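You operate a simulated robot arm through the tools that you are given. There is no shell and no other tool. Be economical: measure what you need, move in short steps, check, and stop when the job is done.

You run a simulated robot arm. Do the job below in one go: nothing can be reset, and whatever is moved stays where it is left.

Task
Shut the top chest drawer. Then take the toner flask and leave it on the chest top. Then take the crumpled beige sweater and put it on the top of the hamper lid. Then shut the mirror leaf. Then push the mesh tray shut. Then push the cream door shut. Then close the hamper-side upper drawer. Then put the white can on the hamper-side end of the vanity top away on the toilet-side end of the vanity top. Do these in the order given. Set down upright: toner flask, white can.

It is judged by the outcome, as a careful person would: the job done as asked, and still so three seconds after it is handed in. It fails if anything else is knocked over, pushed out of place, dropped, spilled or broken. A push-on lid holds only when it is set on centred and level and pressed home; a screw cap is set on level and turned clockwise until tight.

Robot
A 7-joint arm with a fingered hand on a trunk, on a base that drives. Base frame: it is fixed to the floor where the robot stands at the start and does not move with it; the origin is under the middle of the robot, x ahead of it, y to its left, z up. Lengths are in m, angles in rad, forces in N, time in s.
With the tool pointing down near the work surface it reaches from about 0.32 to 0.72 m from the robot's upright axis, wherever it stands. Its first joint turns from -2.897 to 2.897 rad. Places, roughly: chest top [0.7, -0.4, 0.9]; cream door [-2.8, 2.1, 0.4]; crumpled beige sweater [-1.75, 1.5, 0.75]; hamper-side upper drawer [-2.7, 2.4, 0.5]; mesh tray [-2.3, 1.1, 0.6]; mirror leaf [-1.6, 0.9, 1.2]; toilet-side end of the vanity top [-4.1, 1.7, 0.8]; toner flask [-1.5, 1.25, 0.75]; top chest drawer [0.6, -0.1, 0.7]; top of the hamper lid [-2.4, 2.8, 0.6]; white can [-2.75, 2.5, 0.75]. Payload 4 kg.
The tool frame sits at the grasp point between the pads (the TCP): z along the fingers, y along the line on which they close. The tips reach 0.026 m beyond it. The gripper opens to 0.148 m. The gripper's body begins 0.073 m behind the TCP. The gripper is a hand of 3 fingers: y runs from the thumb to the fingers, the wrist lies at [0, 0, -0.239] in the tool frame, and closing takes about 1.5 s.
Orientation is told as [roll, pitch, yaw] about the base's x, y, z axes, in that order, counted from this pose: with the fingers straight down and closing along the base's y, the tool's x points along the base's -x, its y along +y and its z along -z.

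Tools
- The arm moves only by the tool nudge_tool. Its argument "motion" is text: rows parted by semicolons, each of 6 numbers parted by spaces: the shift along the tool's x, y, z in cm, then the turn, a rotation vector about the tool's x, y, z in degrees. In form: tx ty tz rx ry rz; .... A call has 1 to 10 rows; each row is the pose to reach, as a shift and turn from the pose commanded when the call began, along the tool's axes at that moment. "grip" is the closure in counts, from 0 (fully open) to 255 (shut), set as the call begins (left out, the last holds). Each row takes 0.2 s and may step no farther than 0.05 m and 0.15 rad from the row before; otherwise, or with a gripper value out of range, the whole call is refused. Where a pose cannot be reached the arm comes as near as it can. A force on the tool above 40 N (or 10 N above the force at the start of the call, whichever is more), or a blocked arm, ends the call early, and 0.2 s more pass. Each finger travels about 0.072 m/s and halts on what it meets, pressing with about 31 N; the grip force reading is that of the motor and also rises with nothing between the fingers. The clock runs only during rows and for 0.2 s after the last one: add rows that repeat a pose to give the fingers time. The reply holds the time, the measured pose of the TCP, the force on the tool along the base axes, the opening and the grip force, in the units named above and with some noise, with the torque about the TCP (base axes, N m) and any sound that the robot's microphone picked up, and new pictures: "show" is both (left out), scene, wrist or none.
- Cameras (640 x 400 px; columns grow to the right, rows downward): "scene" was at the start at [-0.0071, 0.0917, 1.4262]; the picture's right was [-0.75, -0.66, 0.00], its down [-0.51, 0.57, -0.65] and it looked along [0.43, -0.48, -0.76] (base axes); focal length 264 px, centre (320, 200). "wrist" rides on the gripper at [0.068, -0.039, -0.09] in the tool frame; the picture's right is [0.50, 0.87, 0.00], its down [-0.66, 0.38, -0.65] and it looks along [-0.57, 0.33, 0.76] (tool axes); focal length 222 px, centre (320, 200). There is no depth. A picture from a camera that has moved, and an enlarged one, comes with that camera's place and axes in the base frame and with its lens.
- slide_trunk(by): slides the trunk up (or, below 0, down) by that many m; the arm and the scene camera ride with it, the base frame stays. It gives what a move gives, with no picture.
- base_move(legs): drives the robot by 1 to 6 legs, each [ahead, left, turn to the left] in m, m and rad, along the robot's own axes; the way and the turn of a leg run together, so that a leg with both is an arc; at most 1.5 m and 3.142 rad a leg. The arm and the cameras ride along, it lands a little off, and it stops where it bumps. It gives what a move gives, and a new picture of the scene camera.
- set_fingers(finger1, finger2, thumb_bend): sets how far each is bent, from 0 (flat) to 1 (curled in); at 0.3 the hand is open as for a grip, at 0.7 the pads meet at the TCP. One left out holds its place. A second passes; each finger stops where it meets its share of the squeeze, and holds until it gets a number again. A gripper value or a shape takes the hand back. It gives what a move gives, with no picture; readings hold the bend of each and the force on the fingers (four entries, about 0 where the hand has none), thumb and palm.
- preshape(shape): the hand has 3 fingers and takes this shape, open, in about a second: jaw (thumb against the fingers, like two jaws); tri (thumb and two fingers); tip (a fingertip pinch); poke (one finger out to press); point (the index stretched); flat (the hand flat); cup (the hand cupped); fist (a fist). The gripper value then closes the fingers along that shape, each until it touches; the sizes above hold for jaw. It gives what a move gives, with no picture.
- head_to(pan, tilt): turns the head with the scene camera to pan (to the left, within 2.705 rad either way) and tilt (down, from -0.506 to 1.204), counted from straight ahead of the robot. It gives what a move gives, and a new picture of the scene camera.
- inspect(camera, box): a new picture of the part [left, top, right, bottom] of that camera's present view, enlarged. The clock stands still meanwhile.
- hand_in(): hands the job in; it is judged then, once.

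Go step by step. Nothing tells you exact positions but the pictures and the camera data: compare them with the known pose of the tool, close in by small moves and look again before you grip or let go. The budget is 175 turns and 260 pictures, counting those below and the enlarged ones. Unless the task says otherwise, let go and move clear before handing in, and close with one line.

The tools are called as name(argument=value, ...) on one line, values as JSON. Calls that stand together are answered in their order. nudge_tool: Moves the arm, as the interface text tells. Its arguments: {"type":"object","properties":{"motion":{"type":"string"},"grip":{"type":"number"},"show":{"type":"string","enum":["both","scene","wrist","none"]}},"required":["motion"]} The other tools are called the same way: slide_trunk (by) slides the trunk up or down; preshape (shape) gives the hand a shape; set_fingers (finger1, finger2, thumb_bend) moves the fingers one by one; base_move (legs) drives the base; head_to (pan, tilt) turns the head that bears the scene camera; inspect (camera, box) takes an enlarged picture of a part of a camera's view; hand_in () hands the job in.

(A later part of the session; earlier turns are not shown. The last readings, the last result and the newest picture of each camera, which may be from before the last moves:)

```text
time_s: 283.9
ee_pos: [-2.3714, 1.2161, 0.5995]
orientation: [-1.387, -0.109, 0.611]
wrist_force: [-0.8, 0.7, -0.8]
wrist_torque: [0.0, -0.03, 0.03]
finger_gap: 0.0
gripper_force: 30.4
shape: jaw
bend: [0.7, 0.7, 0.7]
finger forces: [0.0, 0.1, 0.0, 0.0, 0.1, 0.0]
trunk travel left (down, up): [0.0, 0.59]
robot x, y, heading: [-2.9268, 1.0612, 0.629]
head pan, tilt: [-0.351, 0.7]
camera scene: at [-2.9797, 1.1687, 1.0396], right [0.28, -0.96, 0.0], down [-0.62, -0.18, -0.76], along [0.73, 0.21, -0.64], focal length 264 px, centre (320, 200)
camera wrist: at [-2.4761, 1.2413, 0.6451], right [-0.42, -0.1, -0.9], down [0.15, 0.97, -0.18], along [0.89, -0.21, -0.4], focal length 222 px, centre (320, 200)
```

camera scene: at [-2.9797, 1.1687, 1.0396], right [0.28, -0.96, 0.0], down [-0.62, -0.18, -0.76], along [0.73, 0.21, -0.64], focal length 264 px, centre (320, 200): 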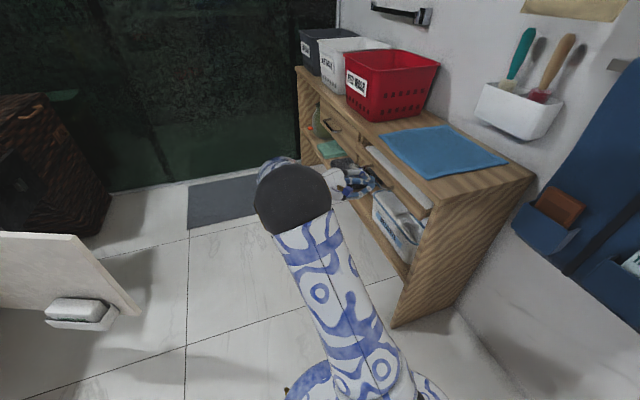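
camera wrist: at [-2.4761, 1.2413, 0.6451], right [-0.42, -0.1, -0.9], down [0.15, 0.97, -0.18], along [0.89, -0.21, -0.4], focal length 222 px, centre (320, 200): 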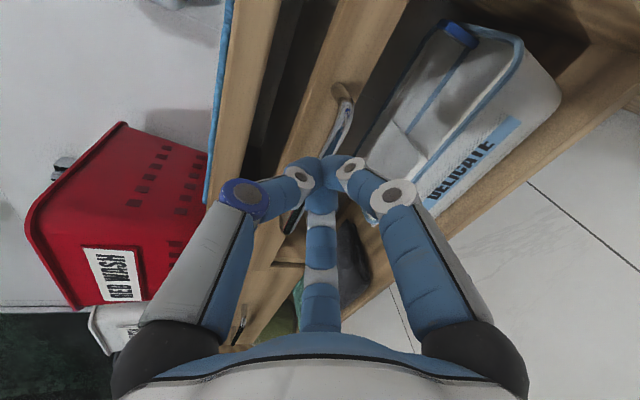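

The tray is sliding in. Continuing the push.

nudge_tool(motion="0 -0.3 1.5 0 0 0; -0.1 -0.5 2.9 0 0 0; -0.1 -0.8 4.4 0 0 0; -0.2 -1.1 5.9 0 0 0; -0.2 -1.3 7.4 0 0 0")

```text
time_s: 284.5
ee_pos: [-2.3569, 1.2014, 0.5975]
orientation: [-1.385, -0.11, 0.625]
wrist_force: [-9.7, 7.4, 4.5]
wrist_torque: [-0.03, 0.02, -0.16]
finger_gap: 0.0001
gripper_force: 30.8
shape: jaw
bend: [0.7, 0.7, 0.7]
finger forces: [0.1, 0.0, 0.0, 0.0, 0.0, 0.0]
trunk travel left (down, up): [0.0, 0.59]
robot x, y, heading: [-2.9236, 1.0624, 0.635]
head pan, tilt: [-0.351, 0.7]
stopped in row 3: the force on the tool passed its limit (the readings are from after the stop); the commanded pose is now the measured one
camera scene: at [-2.9817, 1.1692, 1.0396], right [0.28, -0.96, 0.0], down [-0.62, -0.18, -0.77], along [0.73, 0.22, -0.64], focal length 264 px, centre (320, 200)
camera wrist: at [-2.4623, 1.2254, 0.6442], right [-0.42, -0.11, -0.9], down [0.13, 0.97, -0.18], along [0.9, -0.2, -0.4], focal length 222 px, centre (320, 200)
```

scene: 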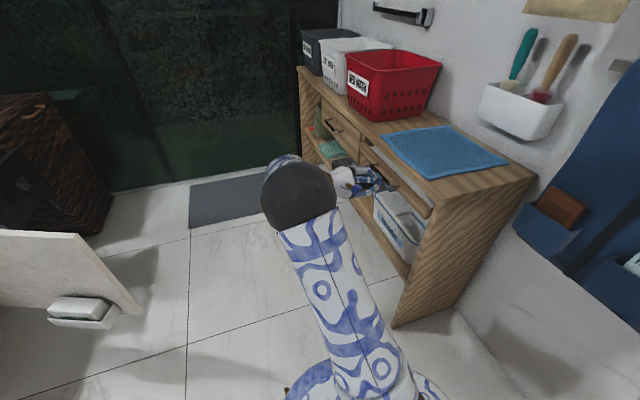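
wrist: 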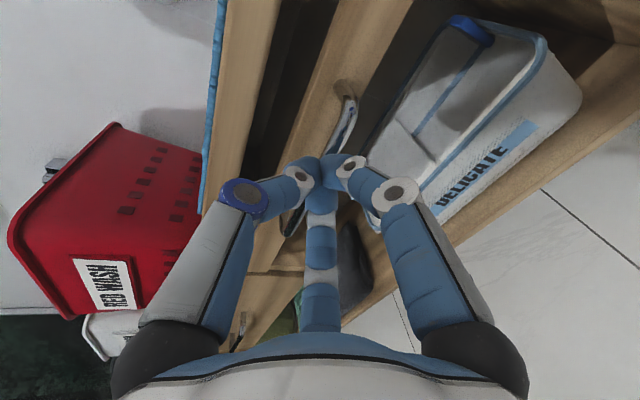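

It stopped against something; checking whether the tray front is flush with its neighbour.

inspect(camera="scene", box=[290, 90, 470, 250])

inspect(camera="wrist", box=[200, 0, 440, 330])

```text
2.50 times, centred on (380, 170) of scene
camera zoom: at [-2.9817, 1.1692, 1.0396], right [0.28, -0.96, 0.0], down [-0.62, -0.18, -0.77], along [0.73, 0.22, -0.64], focal length 661 px, centre (170, 275)
```

zoom: 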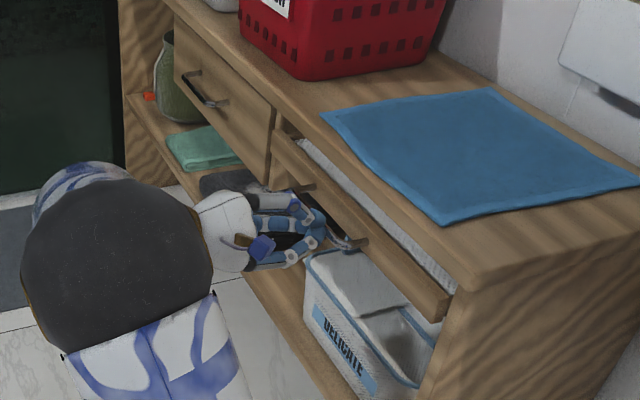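

```text
1.21 times, centred on (320, 165) of wrist
camera zoom: at [-2.4623, 1.2254, 0.6442], right [-0.42, -0.11, -0.9], down [0.13, 0.97, -0.18], along [0.9, -0.2, -0.4], focal length 269 px, centre (320, 242)
```

zoom: 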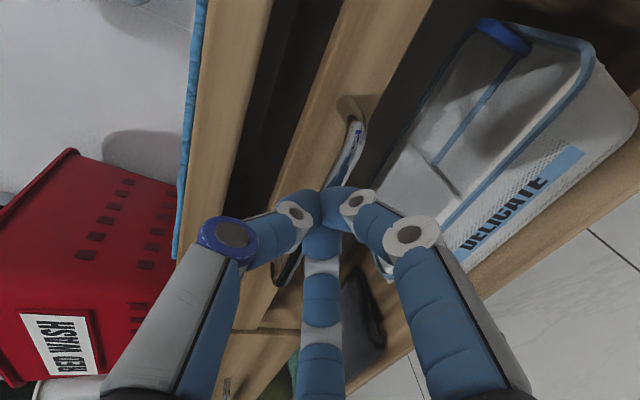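

The tray is still 2–3 cm out. Pushing again.

nudge_tool(motion="0 -0.1 0.5 0 0 0; 0 -0.2 1 0 0 0; -0.1 -0.3 1.5 0 0 0; -0.1 -0.4 2 0 0 0; -0.1 -0.5 2.5 0 0 0; -0.1 -0.6 3 0 0 0")

inspect(camera="scene", box=[290, 90, 470, 250])

```text
time_s: 285.0
ee_pos: [-2.3554, 1.2023, 0.598]
orientation: [-1.38, -0.108, 0.632]
wrist_force: [-8.5, 6.9, 3.8]
wrist_torque: [-0.07, -0.05, -0.14]
finger_gap: 0.0
gripper_force: 31.3
shape: jaw
bend: [0.7, 0.7, 0.7]
finger forces: [0.0, 0.0, 0.1, 0.0, 0.0, 0.0]
trunk travel left (down, up): [0.0, 0.59]
robot x, y, heading: [-2.93, 1.0637, 0.638]
head pan, tilt: [-0.351, 0.7]
stopped in row 2: the force on the tool passed its limit (the readings are from after the stop); the commanded pose is now the measured one
camera scene: at [-2.9826, 1.1694, 1.0395], right [0.29, -0.96, 0.0], down [-0.62, -0.19, -0.77], along [0.73, 0.22, -0.64], focal length 264 px, centre (320, 200)
camera wrist: at [-2.4612, 1.2254, 0.6439], right [-0.42, -0.11, -0.9], down [0.13, 0.98, -0.18], along [0.9, -0.19, -0.4], focal length 222 px, centre (320, 200)
```

scene: 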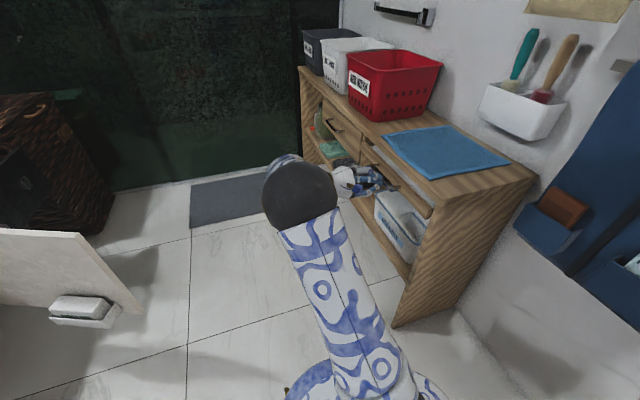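
wrist: 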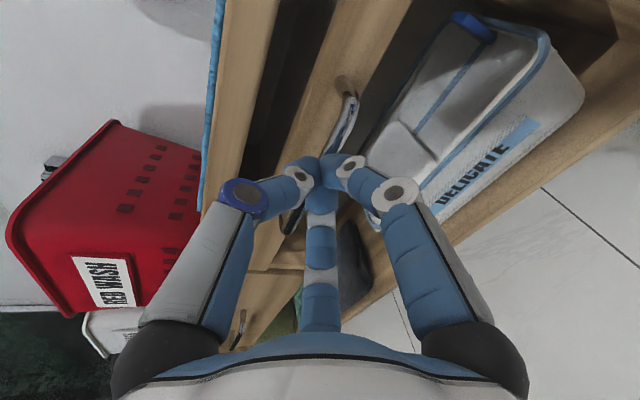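

```text
2.50 times, centred on (380, 170) of scene
camera zoom: at [-2.9826, 1.1694, 1.0395], right [0.29, -0.96, 0.0], down [-0.62, -0.19, -0.77], along [0.73, 0.22, -0.64], focal length 661 px, centre (170, 275)
```

zoom: 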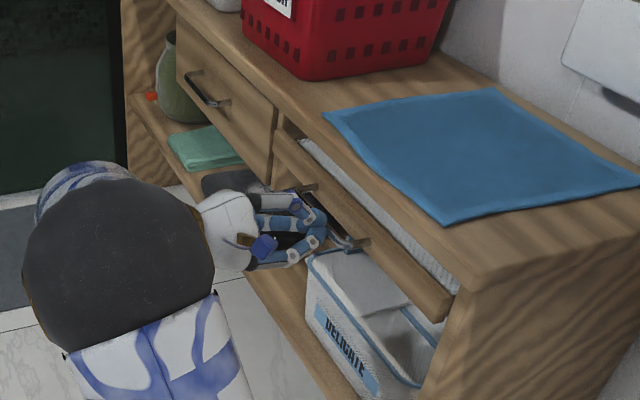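

Blocked at the same point; it may already be home. I'll back off a little and look at the fronts from the wrist camera.

nudge_tool(motion="0 0.4 -3 0 0 0; 0.1 0.9 -6 0 0 0; 0.1 1.4 -9 0 0 0; 0.1 1.9 -12 0 0 0")

inspect(camera="scene", box=[290, 90, 470, 250])

inspect(camera="wrist", box=[160, 0, 560, 250])

```text
time_s: 286.0
ee_pos: [-2.4281, 1.2982, 0.6014]
orientation: [-1.38, -0.107, 0.628]
wrist_force: [-0.8, -0.6, 0.1]
wrist_torque: [0.01, 0.0, 0.0]
finger_gap: 0.0001
gripper_force: 30.5
shape: jaw
bend: [0.7, 0.7, 0.7]
finger forces: [0.0, 0.0, 0.0, 0.1, 0.1, 0.0]
trunk travel left (down, up): [0.0, 0.59]
robot x, y, heading: [-2.9239, 1.0621, 0.636]
head pan, tilt: [-0.351, 0.7]
camera scene: at [-2.9815, 1.169, 1.0396], right [0.29, -0.96, 0.0], down [-0.62, -0.18, -0.76], along [0.73, 0.22, -0.64], focal length 264 px, centre (320, 200)
camera wrist: at [-2.533, 1.321, 0.6486], right [-0.42, -0.11, -0.9], down [0.13, 0.98, -0.18], along [0.9, -0.19, -0.4], focal length 222 px, centre (320, 200)
```

scene: 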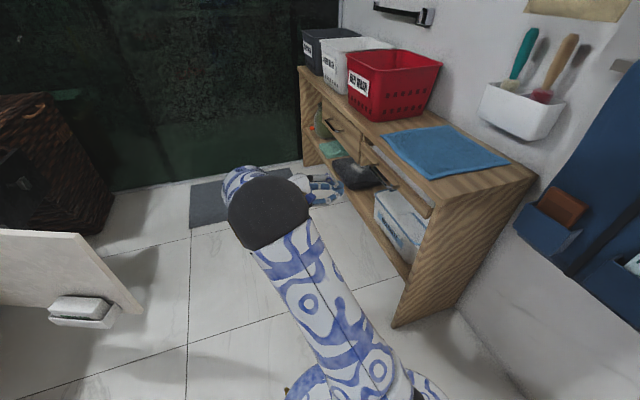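
wrist: 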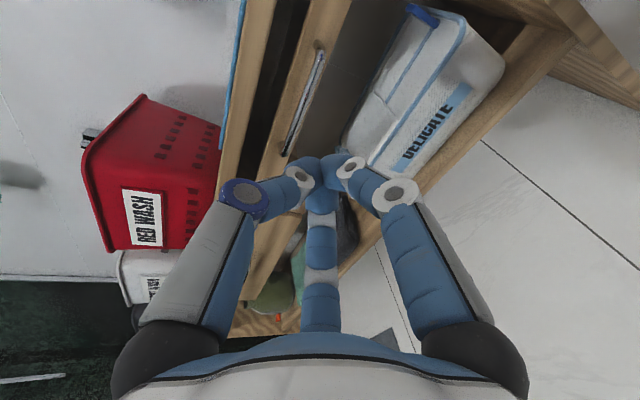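

```text
2.50 times, centred on (380, 170) of scene
camera zoom: at [-2.9815, 1.169, 1.0396], right [0.29, -0.96, 0.0], down [-0.62, -0.18, -0.76], along [0.73, 0.22, -0.64], focal length 661 px, centre (170, 275)
```

zoom: 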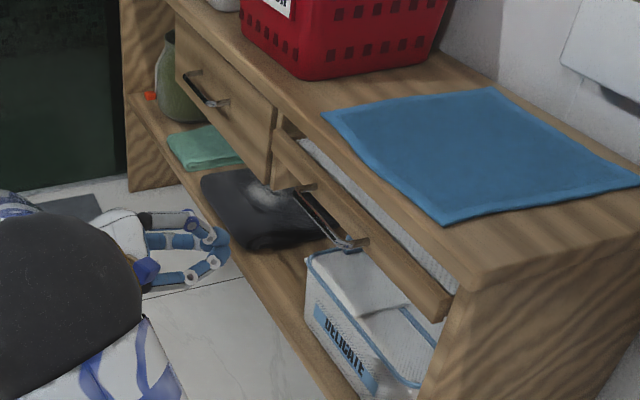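

```text
1.60 times, centred on (360, 125) of wrist
camera zoom: at [-2.533, 1.321, 0.6486], right [-0.42, -0.11, -0.9], down [0.13, 0.98, -0.18], along [0.9, -0.19, -0.4], focal length 355 px, centre (256, 320)
```

zoom: 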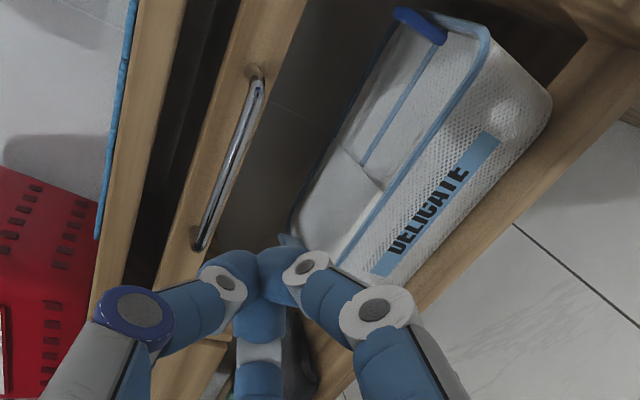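

The handle moved back 6.6 cm to n 2.338, in line with the neighbouring drawer's handle, and the tray hits a hard stop: it is shut. Next the cream door: I'll raise the trunk, turn the tool to point ahead of the robot, and reposition.

slide_trunk(by=0.4)

nudge_tool(motion="0 0 -0.5 -0.9 -8 -1.5; 0 0 -1 -1.7 -15.9 -3; 0 0 -1.5 -2.6 -23.9 -4.5; 0 0 -2 -3.5 -31.8 -5.9; 0 0 -2.5 -4.4 -39.8 -7.4; 0 0 -3 -5.3 -47.7 -8.9; 0 0 -3.5 -6.1 -55.7 -10.4; 0 0 -4 -7 -63.6 -11.9; 0 0 -4.5 -7.9 -71.6 -13.4; 0 0 -5 -8.8 -79.5 -14.8", show="none")

```text
time_s: 289.8
ee_pos: [-2.4281, 1.2991, 1.0011]
orientation: [-1.381, -0.109, 0.631]
wrist_force: [-0.3, 0.3, -0.4]
wrist_torque: [-0.01, -0.02, -0.04]
finger_gap: 0.0001
gripper_force: 31.1
shape: jaw
bend: [0.7, 0.7, 0.7]
finger forces: [0.1, 0.0, 0.0, 0.1, 0.0, 0.1]
trunk travel left (down, up): [-0.4, 0.19]
robot x, y, heading: [-2.9259, 1.0588, 0.641]
head pan, tilt: [-0.351, 0.7]
```

```text
time_s: 292.0
ee_pos: [-2.4601, 1.3359, 1.0394]
orientation: [-1.443, -0.09, 1.982]
wrist_force: [-0.6, 0.2, -0.2]
wrist_torque: [-0.02, -0.02, 0.02]
finger_gap: 0.0003
gripper_force: 30.7
shape: jaw
bend: [0.7, 0.7, 0.7]
finger forces: [0.1, 0.0, 0.1, 0.0, 0.0, 0.0]
out of reach, approached as far as the arm can: row 10
trunk travel left (down, up): [-0.4, 0.19]
robot x, y, heading: [-2.9263, 1.0595, 0.639]
head pan, tilt: [-0.351, 0.7]
```

The tool points nearly ahead but a wrist joint is near its limit; I'll roll the hand about its own axis back to the natural attitude.

nudge_tool(motion="0 0 -0.5 0 0 8.5; 0 0 -1 0 0 17; 0 0 -1.5 0 0 25.5; 0 0 -2 0 0 34; 0 0 -2.5 0 0 42.5; 0 0 -3 0 0 51; 0 0 -3.5 0 0 59.5; 0 0 -4 0 0 68; 0 0 -4.5 0 0 76.5; 0 0 -5 0 0 85", show="none")

base_move(legs=[[0.4, 0.09, 0]])

```text
time_s: 294.2
ee_pos: [-2.4741, 1.3323, 1.0376]
orientation: [0.167, -1.382, 0.331]
wrist_force: [0.4, -0.3, 0.3]
wrist_torque: [-0.02, 0.01, 0.0]
finger_gap: 0.0002
gripper_force: 30.5
shape: jaw
bend: [0.7, 0.7, 0.7]
finger forces: [0.0, 0.0, 0.1, 0.0, 0.1, 0.0]
out of reach, approached as far as the arm can: row 1, 3, 4, 5, 6, 7, 8, 9, 10
trunk travel left (down, up): [-0.4, 0.19]
robot x, y, heading: [-2.9248, 1.0603, 0.643]
head pan, tilt: [-0.351, 0.7]
```

```text
time_s: 296.8
ee_pos: [-2.2115, 1.6489, 1.037]
orientation: [0.157, -1.383, 0.35]
wrist_force: [-0.5, 0.3, 0.0]
wrist_torque: [-0.01, -0.03, 0.04]
finger_gap: 0.0001
gripper_force: 31.3
shape: jaw
bend: [0.7, 0.7, 0.7]
finger forces: [0.0, 0.1, 0.0, 0.0, 0.0, 0.0]
trunk travel left (down, up): [-0.4, 0.19]
robot x, y, heading: [-2.659, 1.3749, 0.65]
head pan, tilt: [-0.351, 0.7]
camera scene: at [-2.7169, 1.482, 1.4396], right [0.3, -0.96, 0.0], down [-0.62, -0.19, -0.76], along [0.73, 0.23, -0.64], focal length 264 px, centre (320, 200)
```

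scene: 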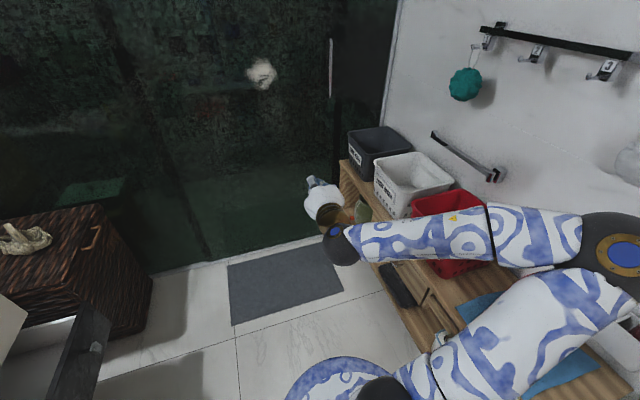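

The elbow has swung out to the right (wall) side, though free of contact. Turning the robot left takes it away from the wall; then I'll shift right to line up with the door.

base_move(legs=[[0, 0, 0.78], [0, 0, 0.784], [0, -0.25, 0]])

head_to(pan=0.0, tilt=0.75)

```text
time_s: 302.7
ee_pos: [-2.7353, 1.9739, 1.0367]
orientation: [0.156, -1.382, 1.914]
wrist_force: [-0.4, -0.1, -0.4]
wrist_torque: [-0.03, -0.02, 0.0]
finger_gap: 0.0001
gripper_force: 30.6
shape: jaw
bend: [0.7, 0.7, 0.7]
finger forces: [0.1, 0.0, 0.0, 0.1, 0.1, 0.1]
trunk travel left (down, up): [-0.4, 0.19]
robot x, y, heading: [-2.4633, 1.5193, 2.214]
head pan, tilt: [-0.351, 0.7]
camera scene: at [-2.5714, 1.4636, 1.4396], right [0.96, 0.29, 0.0], down [0.19, -0.62, -0.76], along [-0.22, 0.73, -0.64], focal length 264 px, centre (320, 200)
```

scene: 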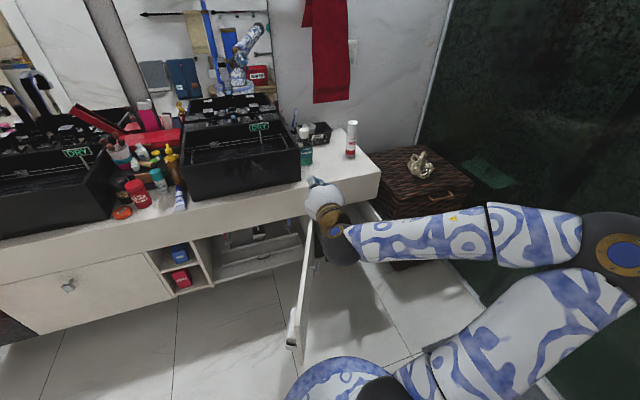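

```text
time_s: 303.5
ee_pos: [-2.7345, 1.9741, 1.0367]
orientation: [0.155, -1.383, 1.916]
wrist_force: [0.6, -1.0, 0.7]
wrist_torque: [-0.01, 0.01, 0.04]
finger_gap: 0.0
gripper_force: 31.0
shape: jaw
bend: [0.7, 0.7, 0.7]
finger forces: [0.0, 0.1, 0.1, 0.1, 0.1, 0.0]
trunk travel left (down, up): [-0.4, 0.19]
robot x, y, heading: [-2.4647, 1.5237, 2.215]
head pan, tilt: [0.0, 0.75]
camera scene: at [-2.5965, 1.4486, 1.4353], right [0.8, 0.6, 0.0], down [0.41, -0.55, -0.73], along [-0.44, 0.59, -0.68], focal length 264 px, centre (320, 200)
```

scene: 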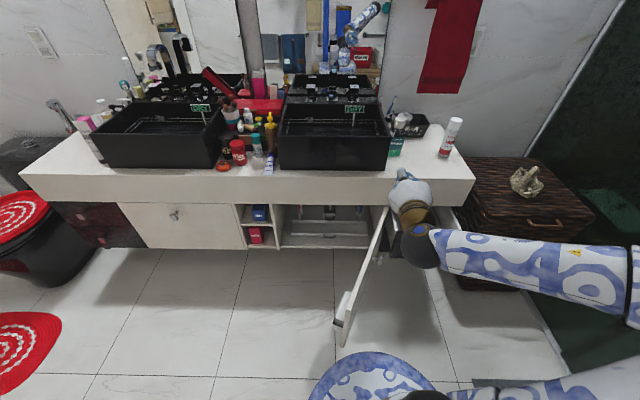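

I face the vanity; the hand is at s≈-1.0 just on the outer (right) side of the open cream door. Lowering the trunk in two steps with a look in between.

slide_trunk(by=-0.3)

nudge_tool(motion="0 0 0 0 0 0")

```text
time_s: 306.5
ee_pos: [-2.733, 1.9737, 0.7357]
orientation: [0.155, -1.382, 1.916]
wrist_force: [1.6, -0.2, 0.2]
wrist_torque: [0.01, 0.01, 0.0]
finger_gap: 0.0
gripper_force: 30.4
shape: jaw
bend: [0.7, 0.7, 0.7]
finger forces: [0.1, 0.0, 0.1, 0.0, 0.0, 0.0]
trunk travel left (down, up): [-0.1, 0.49]
robot x, y, heading: [-2.4596, 1.5228, 2.217]
head pan, tilt: [0.0, 0.75]
```

```text
time_s: 306.9
ee_pos: [-2.7349, 1.9738, 0.7372]
orientation: [0.154, -1.383, 1.915]
wrist_force: [-0.8, 1.0, -0.3]
wrist_torque: [0.0, 0.02, 0.0]
finger_gap: 0.0
gripper_force: 31.3
shape: jaw
bend: [0.7, 0.7, 0.7]
finger forces: [0.1, 0.0, 0.0, 0.1, 0.0, 0.1]
trunk travel left (down, up): [-0.1, 0.49]
robot x, y, heading: [-2.4633, 1.5212, 2.217]
head pan, tilt: [0.0, 0.75]
camera scene: at [-2.5966, 1.4486, 1.1353], right [0.8, 0.6, 0.0], down [0.41, -0.55, -0.73], along [-0.44, 0.59, -0.68], focal length 264 px, centre (320, 200)
camera wrist: at [-2.6521, 1.9018, 0.6851], right [-0.73, -0.5, -0.47], down [-0.06, -0.63, 0.78], along [-0.68, 0.6, 0.43], focal length 222 px, centre (320, 200)
```

scene: 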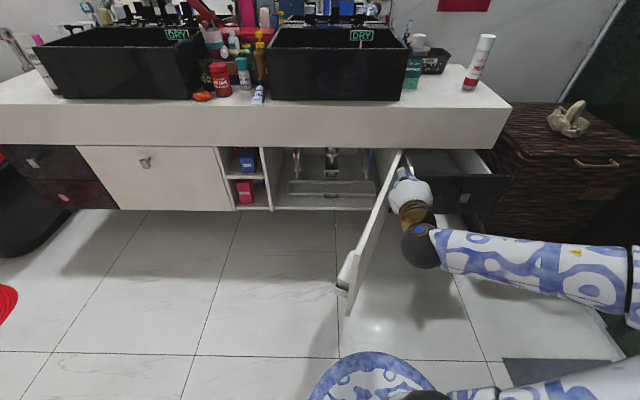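
wrist: 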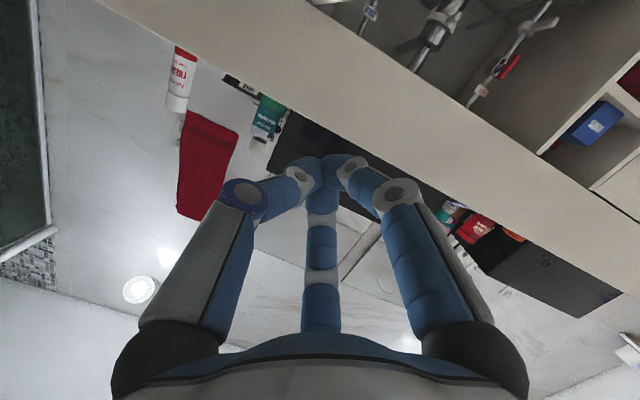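

Clearances are good on both sides. Lowering the rest of the way to z≈0.47.

slide_trunk(by=-0.1)

nudge_tool(motion="4 -0.1 0.7 0 0 0; 8 -0.2 1.5 0 0 0; 12 -0.3 2.2 0 0 0; 15.7 -0.5 3 0 0 0")

```text
time_s: 308.2
ee_pos: [-2.7337, 1.9729, 0.636]
orientation: [0.157, -1.381, 1.914]
wrist_force: [0.0, 0.0, -0.1]
wrist_torque: [0.04, 0.0, 0.03]
finger_gap: 0.0
gripper_force: 31.0
shape: jaw
bend: [0.7, 0.7, 0.7]
finger forces: [0.1, 0.0, 0.1, 0.0, 0.1, 0.0]
trunk travel left (down, up): [0.0, 0.59]
robot x, y, heading: [-2.4615, 1.521, 2.214]
head pan, tilt: [0.0, 0.75]
```

```text
time_s: 309.2
ee_pos: [-2.7535, 1.9925, 0.5378]
orientation: [0.143, -1.375, 1.936]
wrist_force: [0.4, -0.3, -0.4]
wrist_torque: [-0.04, -0.02, -0.03]
finger_gap: 0.0
gripper_force: 31.3
shape: jaw
bend: [0.7, 0.7, 0.7]
finger forces: [0.0, 0.0, 0.0, 0.0, 0.1, 0.1]
out of reach, approached as far as the arm can: row 1, 2, 3, 4
trunk travel left (down, up): [0.0, 0.59]
robot x, y, heading: [-2.4646, 1.5251, 2.212]
head pan, tilt: [0.0, 0.75]
camera scene: at [-2.5967, 1.4484, 1.0354], right [0.8, 0.6, 0.0], down [0.41, -0.55, -0.73], along [-0.44, 0.59, -0.68], focal length 264 px, centre (320, 200)
camera wrist: at [-2.6699, 1.9218, 0.4871], right [-0.72, -0.51, -0.47], down [-0.06, -0.62, 0.78], along [-0.69, 0.59, 0.42], focal length 222 px, centre (320, 200)
```

scene: 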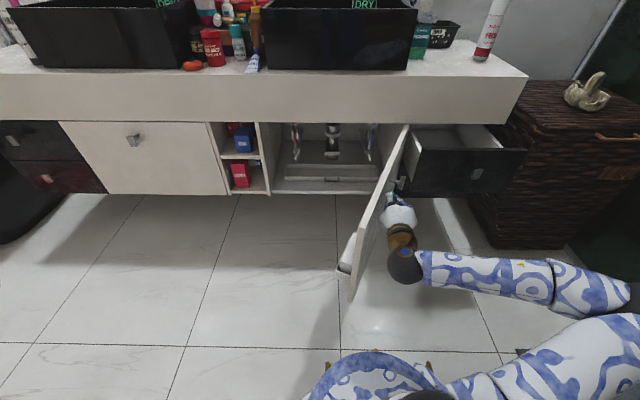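
wrist: 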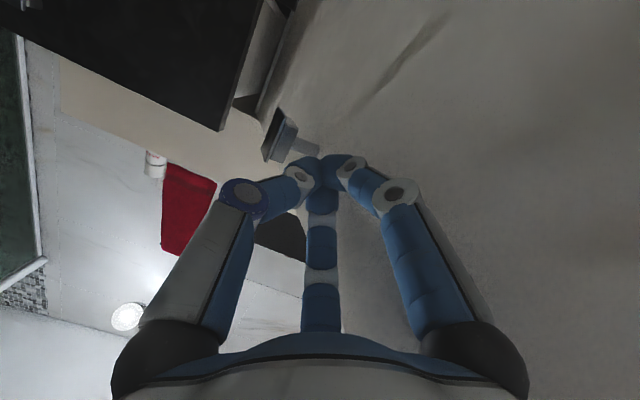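

The tips are now beside the door's outer face at z 0.54. Sweeping left and inward along the door's arc.

nudge_tool(motion="0.2 3.96 -0.5 0 0 0; -0.05 7.75 1.36 0 0 0; -0.47 11.15 3.99 0 0 0; -1 14.1 7.07 0 0 0")

```text
time_s: 310.2
ee_pos: [-2.9082, 1.9875, 0.5348]
orientation: [0.154, -1.382, 1.914]
wrist_force: [-0.8, -0.5, -0.1]
wrist_torque: [0.01, -0.01, 0.01]
finger_gap: 0.0001
gripper_force: 30.5
shape: jaw
bend: [0.7, 0.7, 0.7]
finger forces: [0.1, 0.1, 0.0, 0.0, 0.0, 0.0]
trunk travel left (down, up): [0.0, 0.59]
robot x, y, heading: [-2.4638, 1.5238, 2.215]
head pan, tilt: [0.0, 0.75]
camera scene: at [-2.5965, 1.4486, 1.0353], right [0.8, 0.6, 0.0], down [0.41, -0.55, -0.73], along [-0.44, 0.59, -0.68], focal length 264 px, centre (320, 200)
camera wrist: at [-2.8271, 1.9168, 0.4827], right [-0.73, -0.5, -0.47], down [-0.06, -0.63, 0.78], along [-0.68, 0.6, 0.43], focal length 222 px, centre (320, 200)
```

scene: 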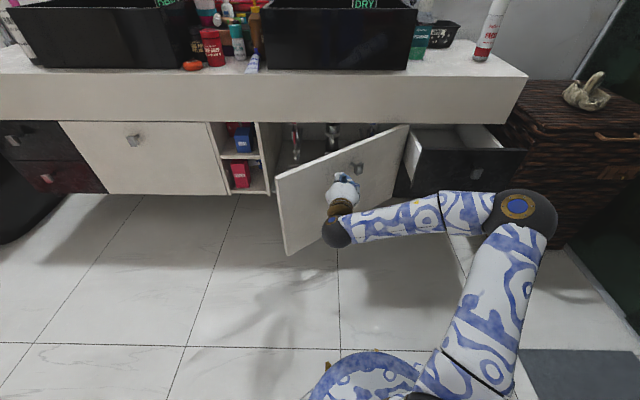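
wrist: 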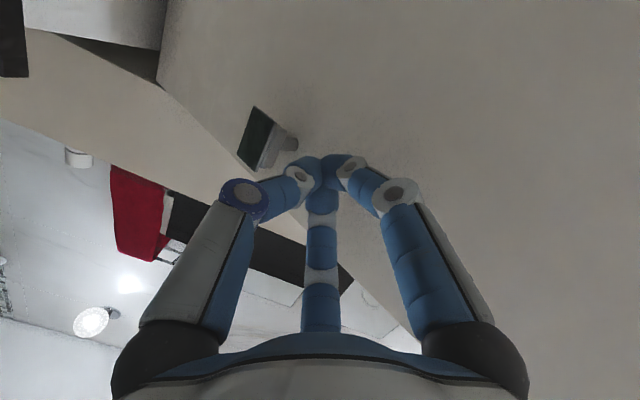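

The door is swinging shut. Continuing along the arc until it meets the carcass.

nudge_tool(motion="-0.59 3.52 3.5 0 0 0; -1.23 6.05 7.13 0 0 0; -1.74 7.45 9.92 0 0 0; -2.27 8.36 12.8 0 0 0; -2.64 8.6 14.7 0 0 0; -3 8.9 16.7 0 0 0")

```text
time_s: 311.6
ee_pos: [-3.069, 2.0977, 0.5367]
orientation: [0.155, -1.383, 1.914]
wrist_force: [0.0, -0.5, 0.4]
wrist_torque: [0.0, 0.03, -0.01]
finger_gap: 0.0001
gripper_force: 31.0
shape: jaw
bend: [0.7, 0.7, 0.7]
finger forces: [0.0, 0.0, 0.0, 0.1, 0.1, 0.0]
trunk travel left (down, up): [0.0, 0.59]
robot x, y, heading: [-2.4628, 1.52, 2.218]
head pan, tilt: [0.0, 0.75]
camera scene: at [-2.5967, 1.4486, 1.0353], right [0.8, 0.6, 0.0], down [0.41, -0.55, -0.73], along [-0.44, 0.59, -0.68], focal length 264 px, centre (320, 200)
camera wrist: at [-2.9869, 2.0258, 0.4857], right [-0.73, -0.5, -0.47], down [-0.06, -0.63, 0.78], along [-0.68, 0.6, 0.43], focal length 222 px, centre (320, 200)
```

scene: 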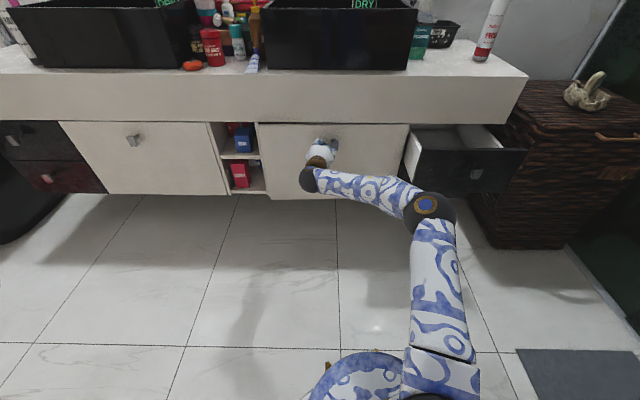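
wrist: 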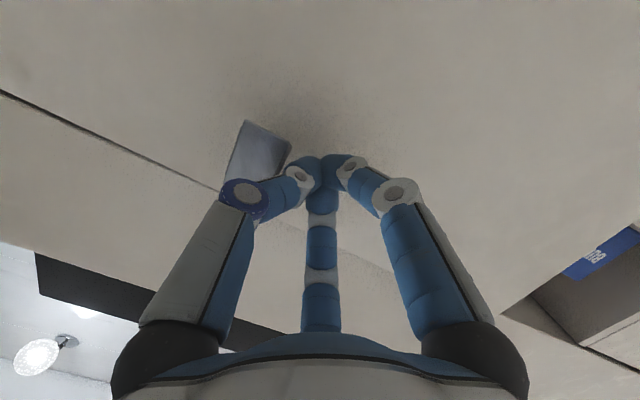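

Nearly shut; pressing it home gently.

nudge_tool(motion="-0.15 0.1 0.8 0 0 0; -0.3 0.2 1.6 0 0 0; -0.45 0.3 2.4 0 0 0; -0.6 0.4 3.2 0 0 0", show="none")

inspect(camera="scene", box=[200, 100, 440, 250])

```text
time_s: 312.6
ee_pos: [-3.0893, 2.1187, 0.536]
orientation: [0.152, -1.382, 1.923]
wrist_force: [-1.7, -15.3, -0.4]
wrist_torque: [0.03, 0.01, -0.31]
finger_gap: 0.0
gripper_force: 30.8
shape: jaw
bend: [0.7, 0.7, 0.7]
finger forces: [0.1, 0.0, 0.0, 0.1, 13.8, 0.0]
trunk travel left (down, up): [0.0, 0.59]
robot x, y, heading: [-2.4674, 1.5239, 2.22]
head pan, tilt: [0.0, 0.75]
```

```text
2.67 times, centred on (320, 175) of scene
camera zoom: at [-2.5967, 1.4475, 1.0353], right [0.8, 0.6, 0.0], down [0.41, -0.54, -0.73], along [-0.44, 0.58, -0.68], focal length 705 px, centre (320, 267)
```

zoom: 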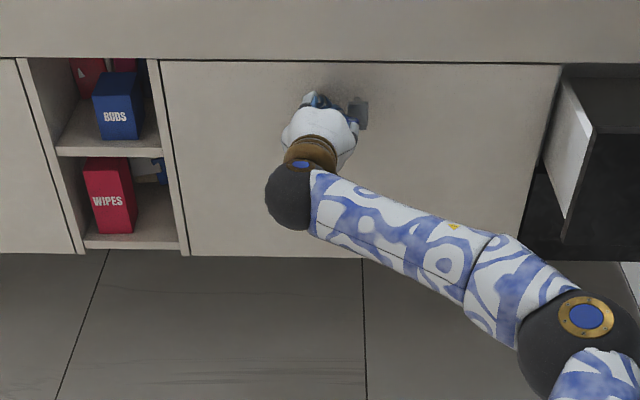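

The cream door is flush with its neighbours and pressed home. Now backing off and moving right to the open upper drawer (front at n≈3.34, s -0.95…-0.60, z 0.48–0.63).

nudge_tool(motion="0.77 -0.56 -4 0 0 0; 1.5 -1.1 -8 0 0 0; 2.3 -1.7 -12 0 0 0; 3.1 -2.2 -16 0 0 0; 3.9 -2.8 -20 0 0 0; 4.6 -3.4 -24 0 0 0; 5.4 -3.9 -28 0 0 0; 6.2 -4.5 -32 0 0 0", show="none")

nudge_tool(motion="-0.2 -4 0.5 0 0 0; -0.4 -8 1 0 0 0; -0.6 -12 1.6 0 0 0; -0.9 -16 2.1 0 0 0; -1.1 -20 2.6 0 0 0; -1.3 -24 3.1 0 0 0; -1.5 -28 3.7 0 0 0; -1.7 -32 4.2 0 0 0; -1.9 -34.7 4.6 0 0 0")

```text
time_s: 314.4
ee_pos: [-2.8906, 1.856, 0.5328]
orientation: [0.155, -1.384, 1.917]
wrist_force: [-0.3, -0.2, 0.0]
wrist_torque: [0.01, 0.02, -0.01]
finger_gap: 0.0002
gripper_force: 30.5
shape: jaw
bend: [0.7, 0.7, 0.7]
finger forces: [0.0, 0.0, 0.0, 0.0, 0.1, 0.0]
trunk travel left (down, up): [0.0, 0.59]
robot x, y, heading: [-2.4608, 1.5212, 2.209]
head pan, tilt: [0.0, 0.75]
```

```text
time_s: 316.4
ee_pos: [-2.6099, 2.0651, 0.5337]
orientation: [0.15, -1.375, 1.925]
wrist_force: [-0.1, 0.8, -0.2]
wrist_torque: [-0.01, 0.02, -0.03]
finger_gap: 0.0
gripper_force: 31.3
shape: jaw
bend: [0.7, 0.7, 0.7]
finger forces: [0.0, 0.0, 0.0, 0.0, 0.0, 0.0]
out of reach, approached as far as the arm can: row 2, 3, 4, 5, 6, 7, 8
trunk travel left (down, up): [0.0, 0.59]
robot x, y, heading: [-2.4619, 1.5233, 2.222]
head pan, tilt: [0.0, 0.75]
camera scene: at [-2.5966, 1.4485, 1.0353], right [0.8, 0.6, 0.0], down [0.41, -0.55, -0.73], along [-0.44, 0.59, -0.68], focal length 264 px, centre (320, 200)
camera wrist: at [-2.5274, 1.993, 0.4835], right [-0.73, -0.5, -0.47], down [-0.07, -0.62, 0.78], along [-0.68, 0.6, 0.42], focal length 222 px, centre (320, 200)
```

scene: 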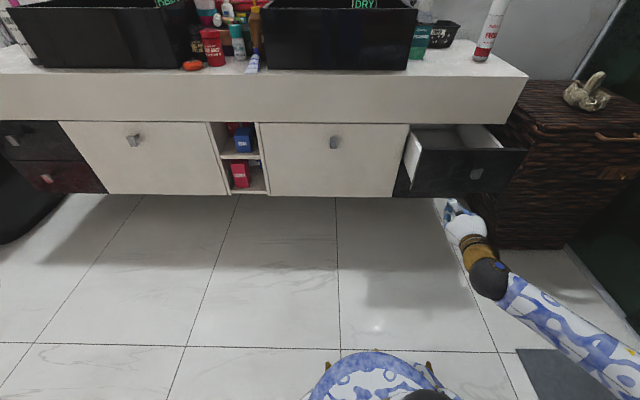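
wrist: 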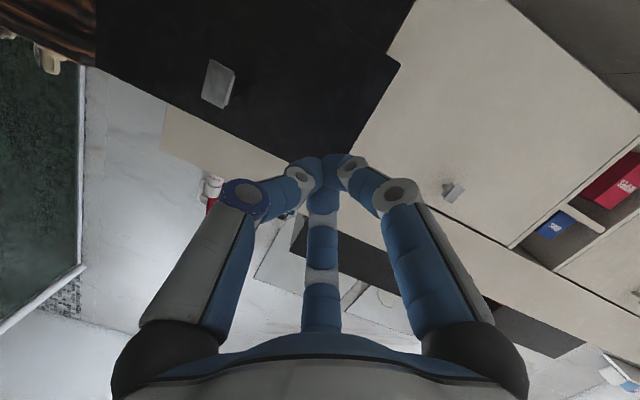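

The tips face the drawer front left of its knob. Pushing it in.

nudge_tool(motion="-0.65 0.5 3.4 0 0 0; -1.3 1 6.8 0 0 0; -2 1.4 10.2 0 0 0; -2.6 1.9 13.6 0 0 0; -3.3 2.4 17 0 0 0; -3.9 2.9 20.4 0 0 0", show="scene")

```text
time_s: 317.8
ee_pos: [-2.7354, 2.236, 0.536]
orientation: [0.156, -1.382, 1.913]
wrist_force: [0.1, 0.3, 0.8]
wrist_torque: [0.0, -0.05, -0.02]
finger_gap: 0.0
gripper_force: 30.3
shape: jaw
bend: [0.7, 0.7, 0.7]
finger forces: [0.0, 0.1, 0.0, 0.1, 0.0, 0.0]
trunk travel left (down, up): [0.0, 0.59]
robot x, y, heading: [-2.4653, 1.522, 2.214]
head pan, tilt: [0.0, 0.75]
camera scene: at [-2.5965, 1.4486, 1.0353], right [0.8, 0.6, 0.0], down [0.41, -0.55, -0.73], along [-0.44, 0.59, -0.68], focal length 264 px, centre (320, 200)
```

scene: 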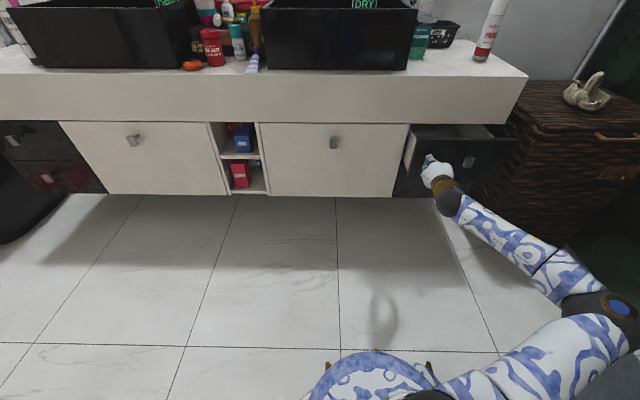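

The drawer is sliding in; continuing to the stop.

nudge_tool(motion="-0.5 0.4 2.5 0 0 0; -1 0.7 5 0 0 0; -1.3 0.9 6.5 0 0 0; -1.5 1.1 8 0 0 0; -1.8 1.3 9.5 0 0 0; -2.1 1.5 11 0 0 0; -2.4 1.8 12.5 0 0 0", show="scene")

inspect(camera="scene", box=[370, 90, 550, 230])

```text
time_s: 319.4
ee_pos: [-2.8079, 2.3325, 0.5368]
orientation: [0.165, -1.381, 1.905]
wrist_force: [12.3, -25.2, 5.4]
wrist_torque: [0.02, 0.01, 0.05]
finger_gap: 0.0
gripper_force: 31.1
shape: jaw
bend: [0.7, 0.7, 0.7]
finger forces: [0.0, 0.1, 0.1, 0.0, 0.0, 0.1]
trunk travel left (down, up): [0.0, 0.59]
robot x, y, heading: [-2.4622, 1.5213, 2.211]
head pan, tilt: [0.0, 0.75]
stopped in row 7: the force on the tool passed its limit (the readings are from after the stop); the commanded pose is now the measured one
camera scene: at [-2.5955, 1.4465, 1.0355], right [0.8, 0.6, 0.0], down [0.41, -0.55, -0.73], along [-0.44, 0.59, -0.68], focal length 264 px, centre (320, 200)
```

scene: 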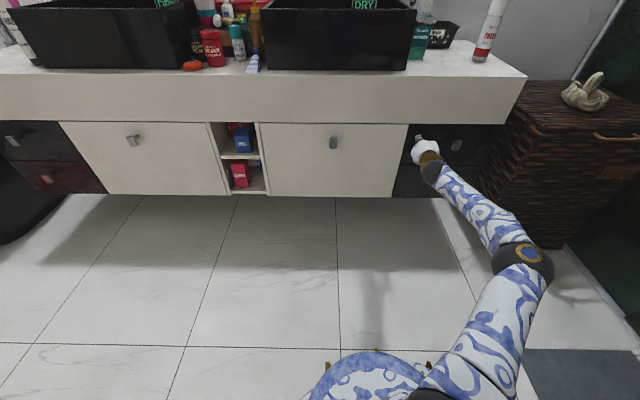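

```text
2.86 times, centred on (460, 160) of scene
camera zoom: at [-2.5955, 1.4465, 1.0355], right [0.8, 0.6, 0.0], down [0.41, -0.55, -0.73], along [-0.44, 0.59, -0.68], focal length 756 px, centre (-80, 314)
```

zoom: 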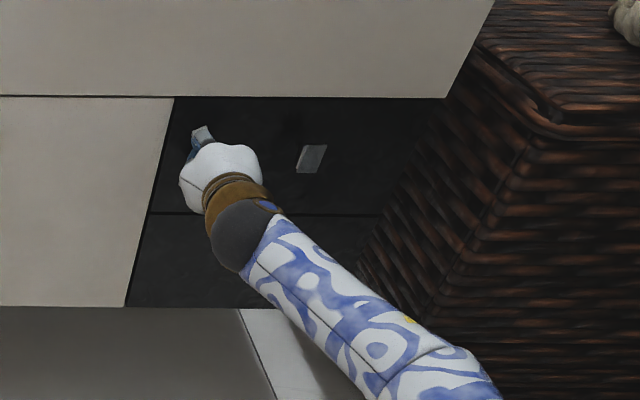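

The upper drawer is flush. Now the white can at about (-2.75, 2.554), base z≈0.78, 17.5 cm tall. Backing off, raising the trunk and turning the tool downward.

nudge_tool(motion="0.8 -0.6 -4 0 0 0; 1.5 -1.1 -8 0 0 0; 2.3 -1.7 -12 0 0 0; 3.1 -2.2 -16 0 0 0; 3.9 -2.8 -20 0 0 0; 4.6 -3.4 -24 0 0 0; 5.4 -3.9 -28 0 0 0; 6.2 -2 -32 0 0 0", show="none")

slide_trunk(by=0.5)

nudge_tool(motion="0 0 0 0 7.9 0; 0 0 0 0 15.8 0; 0 0 0 0 23.7 0; 0 0 0 0 31.6 0; 0 0 0 0 39.5 0; 0 0 0 0 47.4 0; 0 0 0 0 55.3 0; 0 0 0 0 63.2 0; 0 0 0 0 71.1 0; 0 0 0 0 79 0", grip=80)

```text
time_s: 321.2
ee_pos: [-2.6345, 2.0577, 0.5356]
orientation: [0.152, -1.373, 1.916]
wrist_force: [0.3, -0.2, 0.2]
wrist_torque: [0.0, -0.01, 0.04]
finger_gap: 0.0
gripper_force: 31.0
shape: jaw
bend: [0.7, 0.7, 0.7]
finger forces: [0.0, 0.0, 0.0, 0.1, 0.1, 0.1]
trunk travel left (down, up): [0.0, 0.59]
robot x, y, heading: [-2.4666, 1.5256, 2.214]
head pan, tilt: [0.0, 0.75]
```

```text
refused: 0.5 is not a number from -0.4 to 0.4
```

```text
time_s: 323.4
ee_pos: [-2.6368, 2.056, 0.5339]
orientation: [0.032, -0.001, 2.068]
wrist_force: [1.0, 0.2, 0.5]
wrist_torque: [0.0, 0.02, -0.01]
finger_gap: 0.1016
gripper_force: 0.0
shape: jaw
bend: [0.29, 0.29, 0.73]
finger forces: [0.0, 0.1, 0.1, 0.0, 0.0, 0.0]
trunk travel left (down, up): [0.0, 0.59]
robot x, y, heading: [-2.4616, 1.5246, 2.214]
head pan, tilt: [0.0, 0.75]
camera scene: at [-2.5965, 1.4484, 1.0354], right [0.8, 0.6, 0.0], down [0.41, -0.55, -0.73], along [-0.44, 0.59, -0.68], focal length 264 px, centre (320, 200)
camera wrist: at [-2.5661, 2.0166, 0.6213], right [-0.52, -0.85, 0.03], down [-0.63, 0.41, 0.67], along [-0.58, 0.33, -0.75], focal length 222 px, centre (320, 200)
```

scene: 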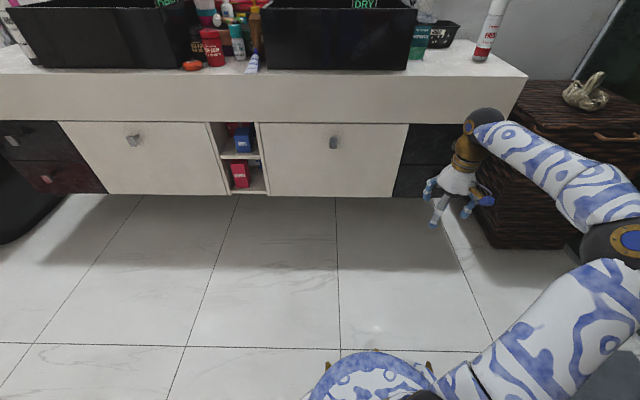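
wrist: 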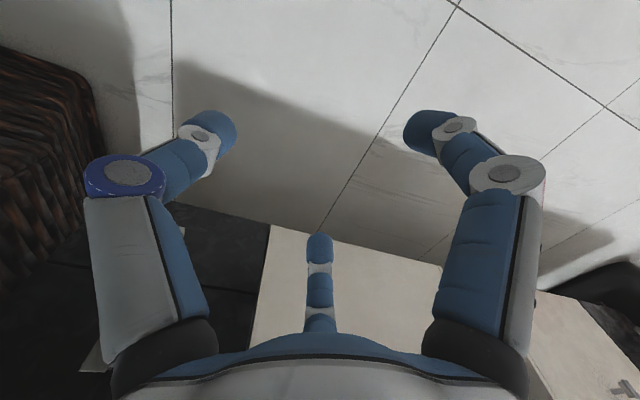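

The tilt happened low but clear of everything. Raising the trunk now in two moves, then driving closer to the counter.

slide_trunk(by=0.4)

slide_trunk(by=0.19)

base_move(legs=[[0.35, -0.3, 0]])

nudge_tool(motion="0 0 0 0 0 0", show="wrist")

```text
time_s: 327.2
ee_pos: [-2.6363, 2.0574, 0.9335]
orientation: [0.031, 0.0, 2.067]
wrist_force: [0.7, 0.6, 0.0]
wrist_torque: [0.0, -0.02, -0.01]
finger_gap: 0.1012
gripper_force: 0.0
shape: jaw
bend: [0.29, 0.29, 0.73]
finger forces: [0.1, 0.0, 0.1, 0.0, 0.0, 0.0]
trunk travel left (down, up): [-0.4, 0.19]
robot x, y, heading: [-2.4627, 1.5217, 2.213]
head pan, tilt: [0.0, 0.75]
```

```text
time_s: 329.3
ee_pos: [-2.6354, 2.0571, 1.1237]
orientation: [0.03, -0.002, 2.067]
wrist_force: [-0.1, -0.3, 0.3]
wrist_torque: [-0.02, -0.01, -0.03]
finger_gap: 0.1016
gripper_force: 0.1
shape: jaw
bend: [0.29, 0.29, 0.73]
finger forces: [0.0, 0.0, 0.1, 0.0, 0.0, 0.0]
trunk travel left (down, up): [-0.59, 0.0]
robot x, y, heading: [-2.4636, 1.5236, 2.21]
head pan, tilt: [0.0, 0.75]
```

```text
time_s: 332.1
ee_pos: [-2.6127, 2.5186, 1.1232]
orientation: [0.029, -0.001, 2.073]
wrist_force: [-0.3, -0.4, 0.6]
wrist_torque: [0.01, -0.03, 0.0]
finger_gap: 0.1014
gripper_force: 0.0
shape: jaw
bend: [0.29, 0.29, 0.73]
finger forces: [0.0, 0.0, 0.0, 0.0, 0.1, 0.0]
trunk travel left (down, up): [-0.59, 0.0]
robot x, y, heading: [-2.4328, 1.9871, 2.222]
head pan, tilt: [0.0, 0.75]
camera scene: at [-2.568, 1.9117, 1.6253], right [0.8, 0.61, 0.0], down [0.41, -0.54, -0.73], along [-0.44, 0.58, -0.68], focal length 264 px, centre (320, 200)
```

scene: 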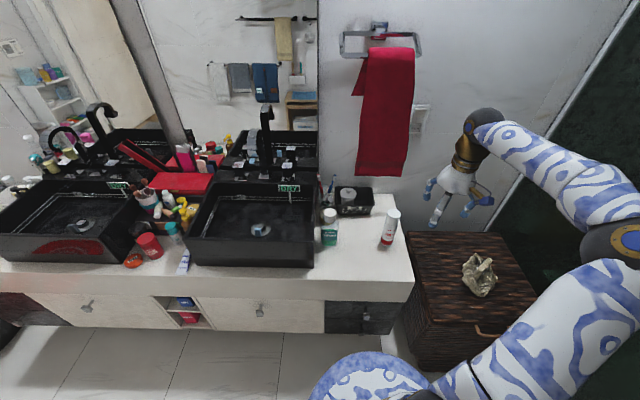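

```text
time_s: 332.5
ee_pos: [-2.6125, 2.5193, 1.1237]
orientation: [0.029, -0.001, 2.076]
wrist_force: [-0.5, -0.1, 0.0]
wrist_torque: [0.0, -0.02, -0.01]
finger_gap: 0.1014
gripper_force: 0.0
shape: jaw
bend: [0.29, 0.29, 0.73]
finger forces: [0.0, 0.0, 0.0, 0.0, 0.1, 0.1]
trunk travel left (down, up): [-0.59, 0.0]
robot x, y, heading: [-2.4343, 1.9853, 2.217]
head pan, tilt: [0.0, 0.75]
camera wrist: at [-2.5421, 2.4795, 1.2109], right [-0.52, -0.86, 0.03], down [-0.63, 0.4, 0.67], along [-0.58, 0.33, -0.75], focal length 222 px, centre (320, 200)
```

wrist: 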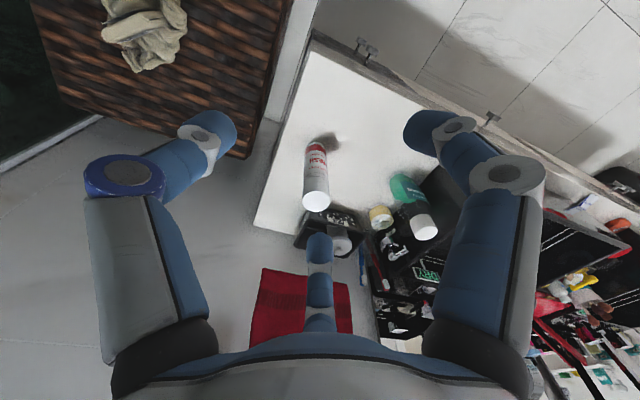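

The can is at about (-2.743, 2.582), clear of neighbours. Centring above it and going part-way down.

nudge_tool(motion="-3.9 2.8 0 0 0 0; -7.9 5.5 0 0 0 0; -11.8 8.3 0 0 0 0; -11.8 8.3 4 0 0 0; -11.8 8.3 8 0 0 0")

```text
time_s: 333.7
ee_pos: [-2.7454, 2.5792, 1.0455]
orientation: [0.031, 0.0, 2.074]
wrist_force: [0.0, 0.1, 0.2]
wrist_torque: [-0.02, 0.03, 0.02]
finger_gap: 0.1013
gripper_force: 0.0
shape: jaw
bend: [0.29, 0.29, 0.73]
finger forces: [0.0, 0.0, 0.1, 0.1, 0.0, 0.0]
trunk travel left (down, up): [-0.59, 0.0]
robot x, y, heading: [-2.4348, 1.985, 2.22]
head pan, tilt: [0.0, 0.75]
camera scene: at [-2.568, 1.9114, 1.6254], right [0.8, 0.61, 0.0], down [0.41, -0.54, -0.73], along [-0.44, 0.58, -0.68], focal length 264 px, centre (320, 200)
camera wrist: at [-2.6738, 2.5403, 1.1331], right [-0.52, -0.86, 0.03], down [-0.63, 0.4, 0.67], along [-0.58, 0.33, -0.75], focal length 222 px, centre (320, 200)
```

scene: 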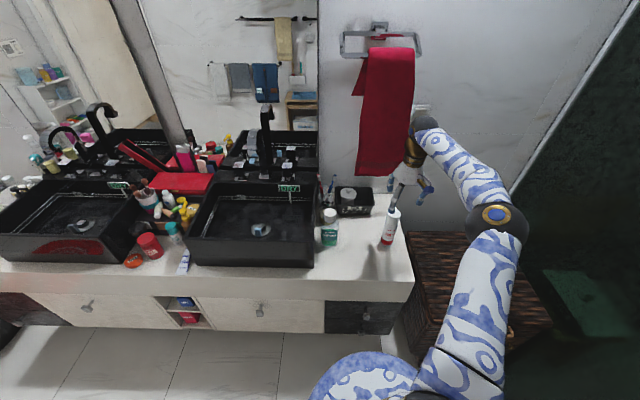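
wrist: 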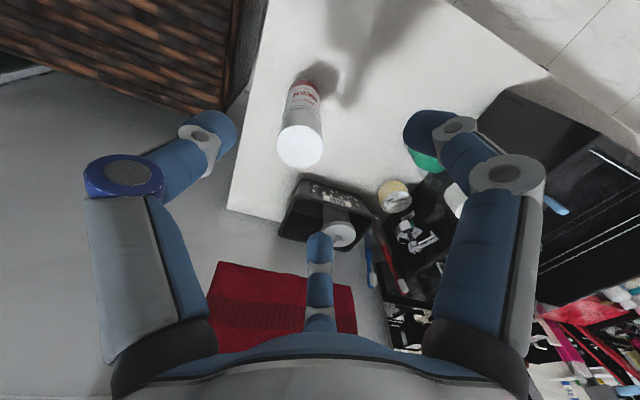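

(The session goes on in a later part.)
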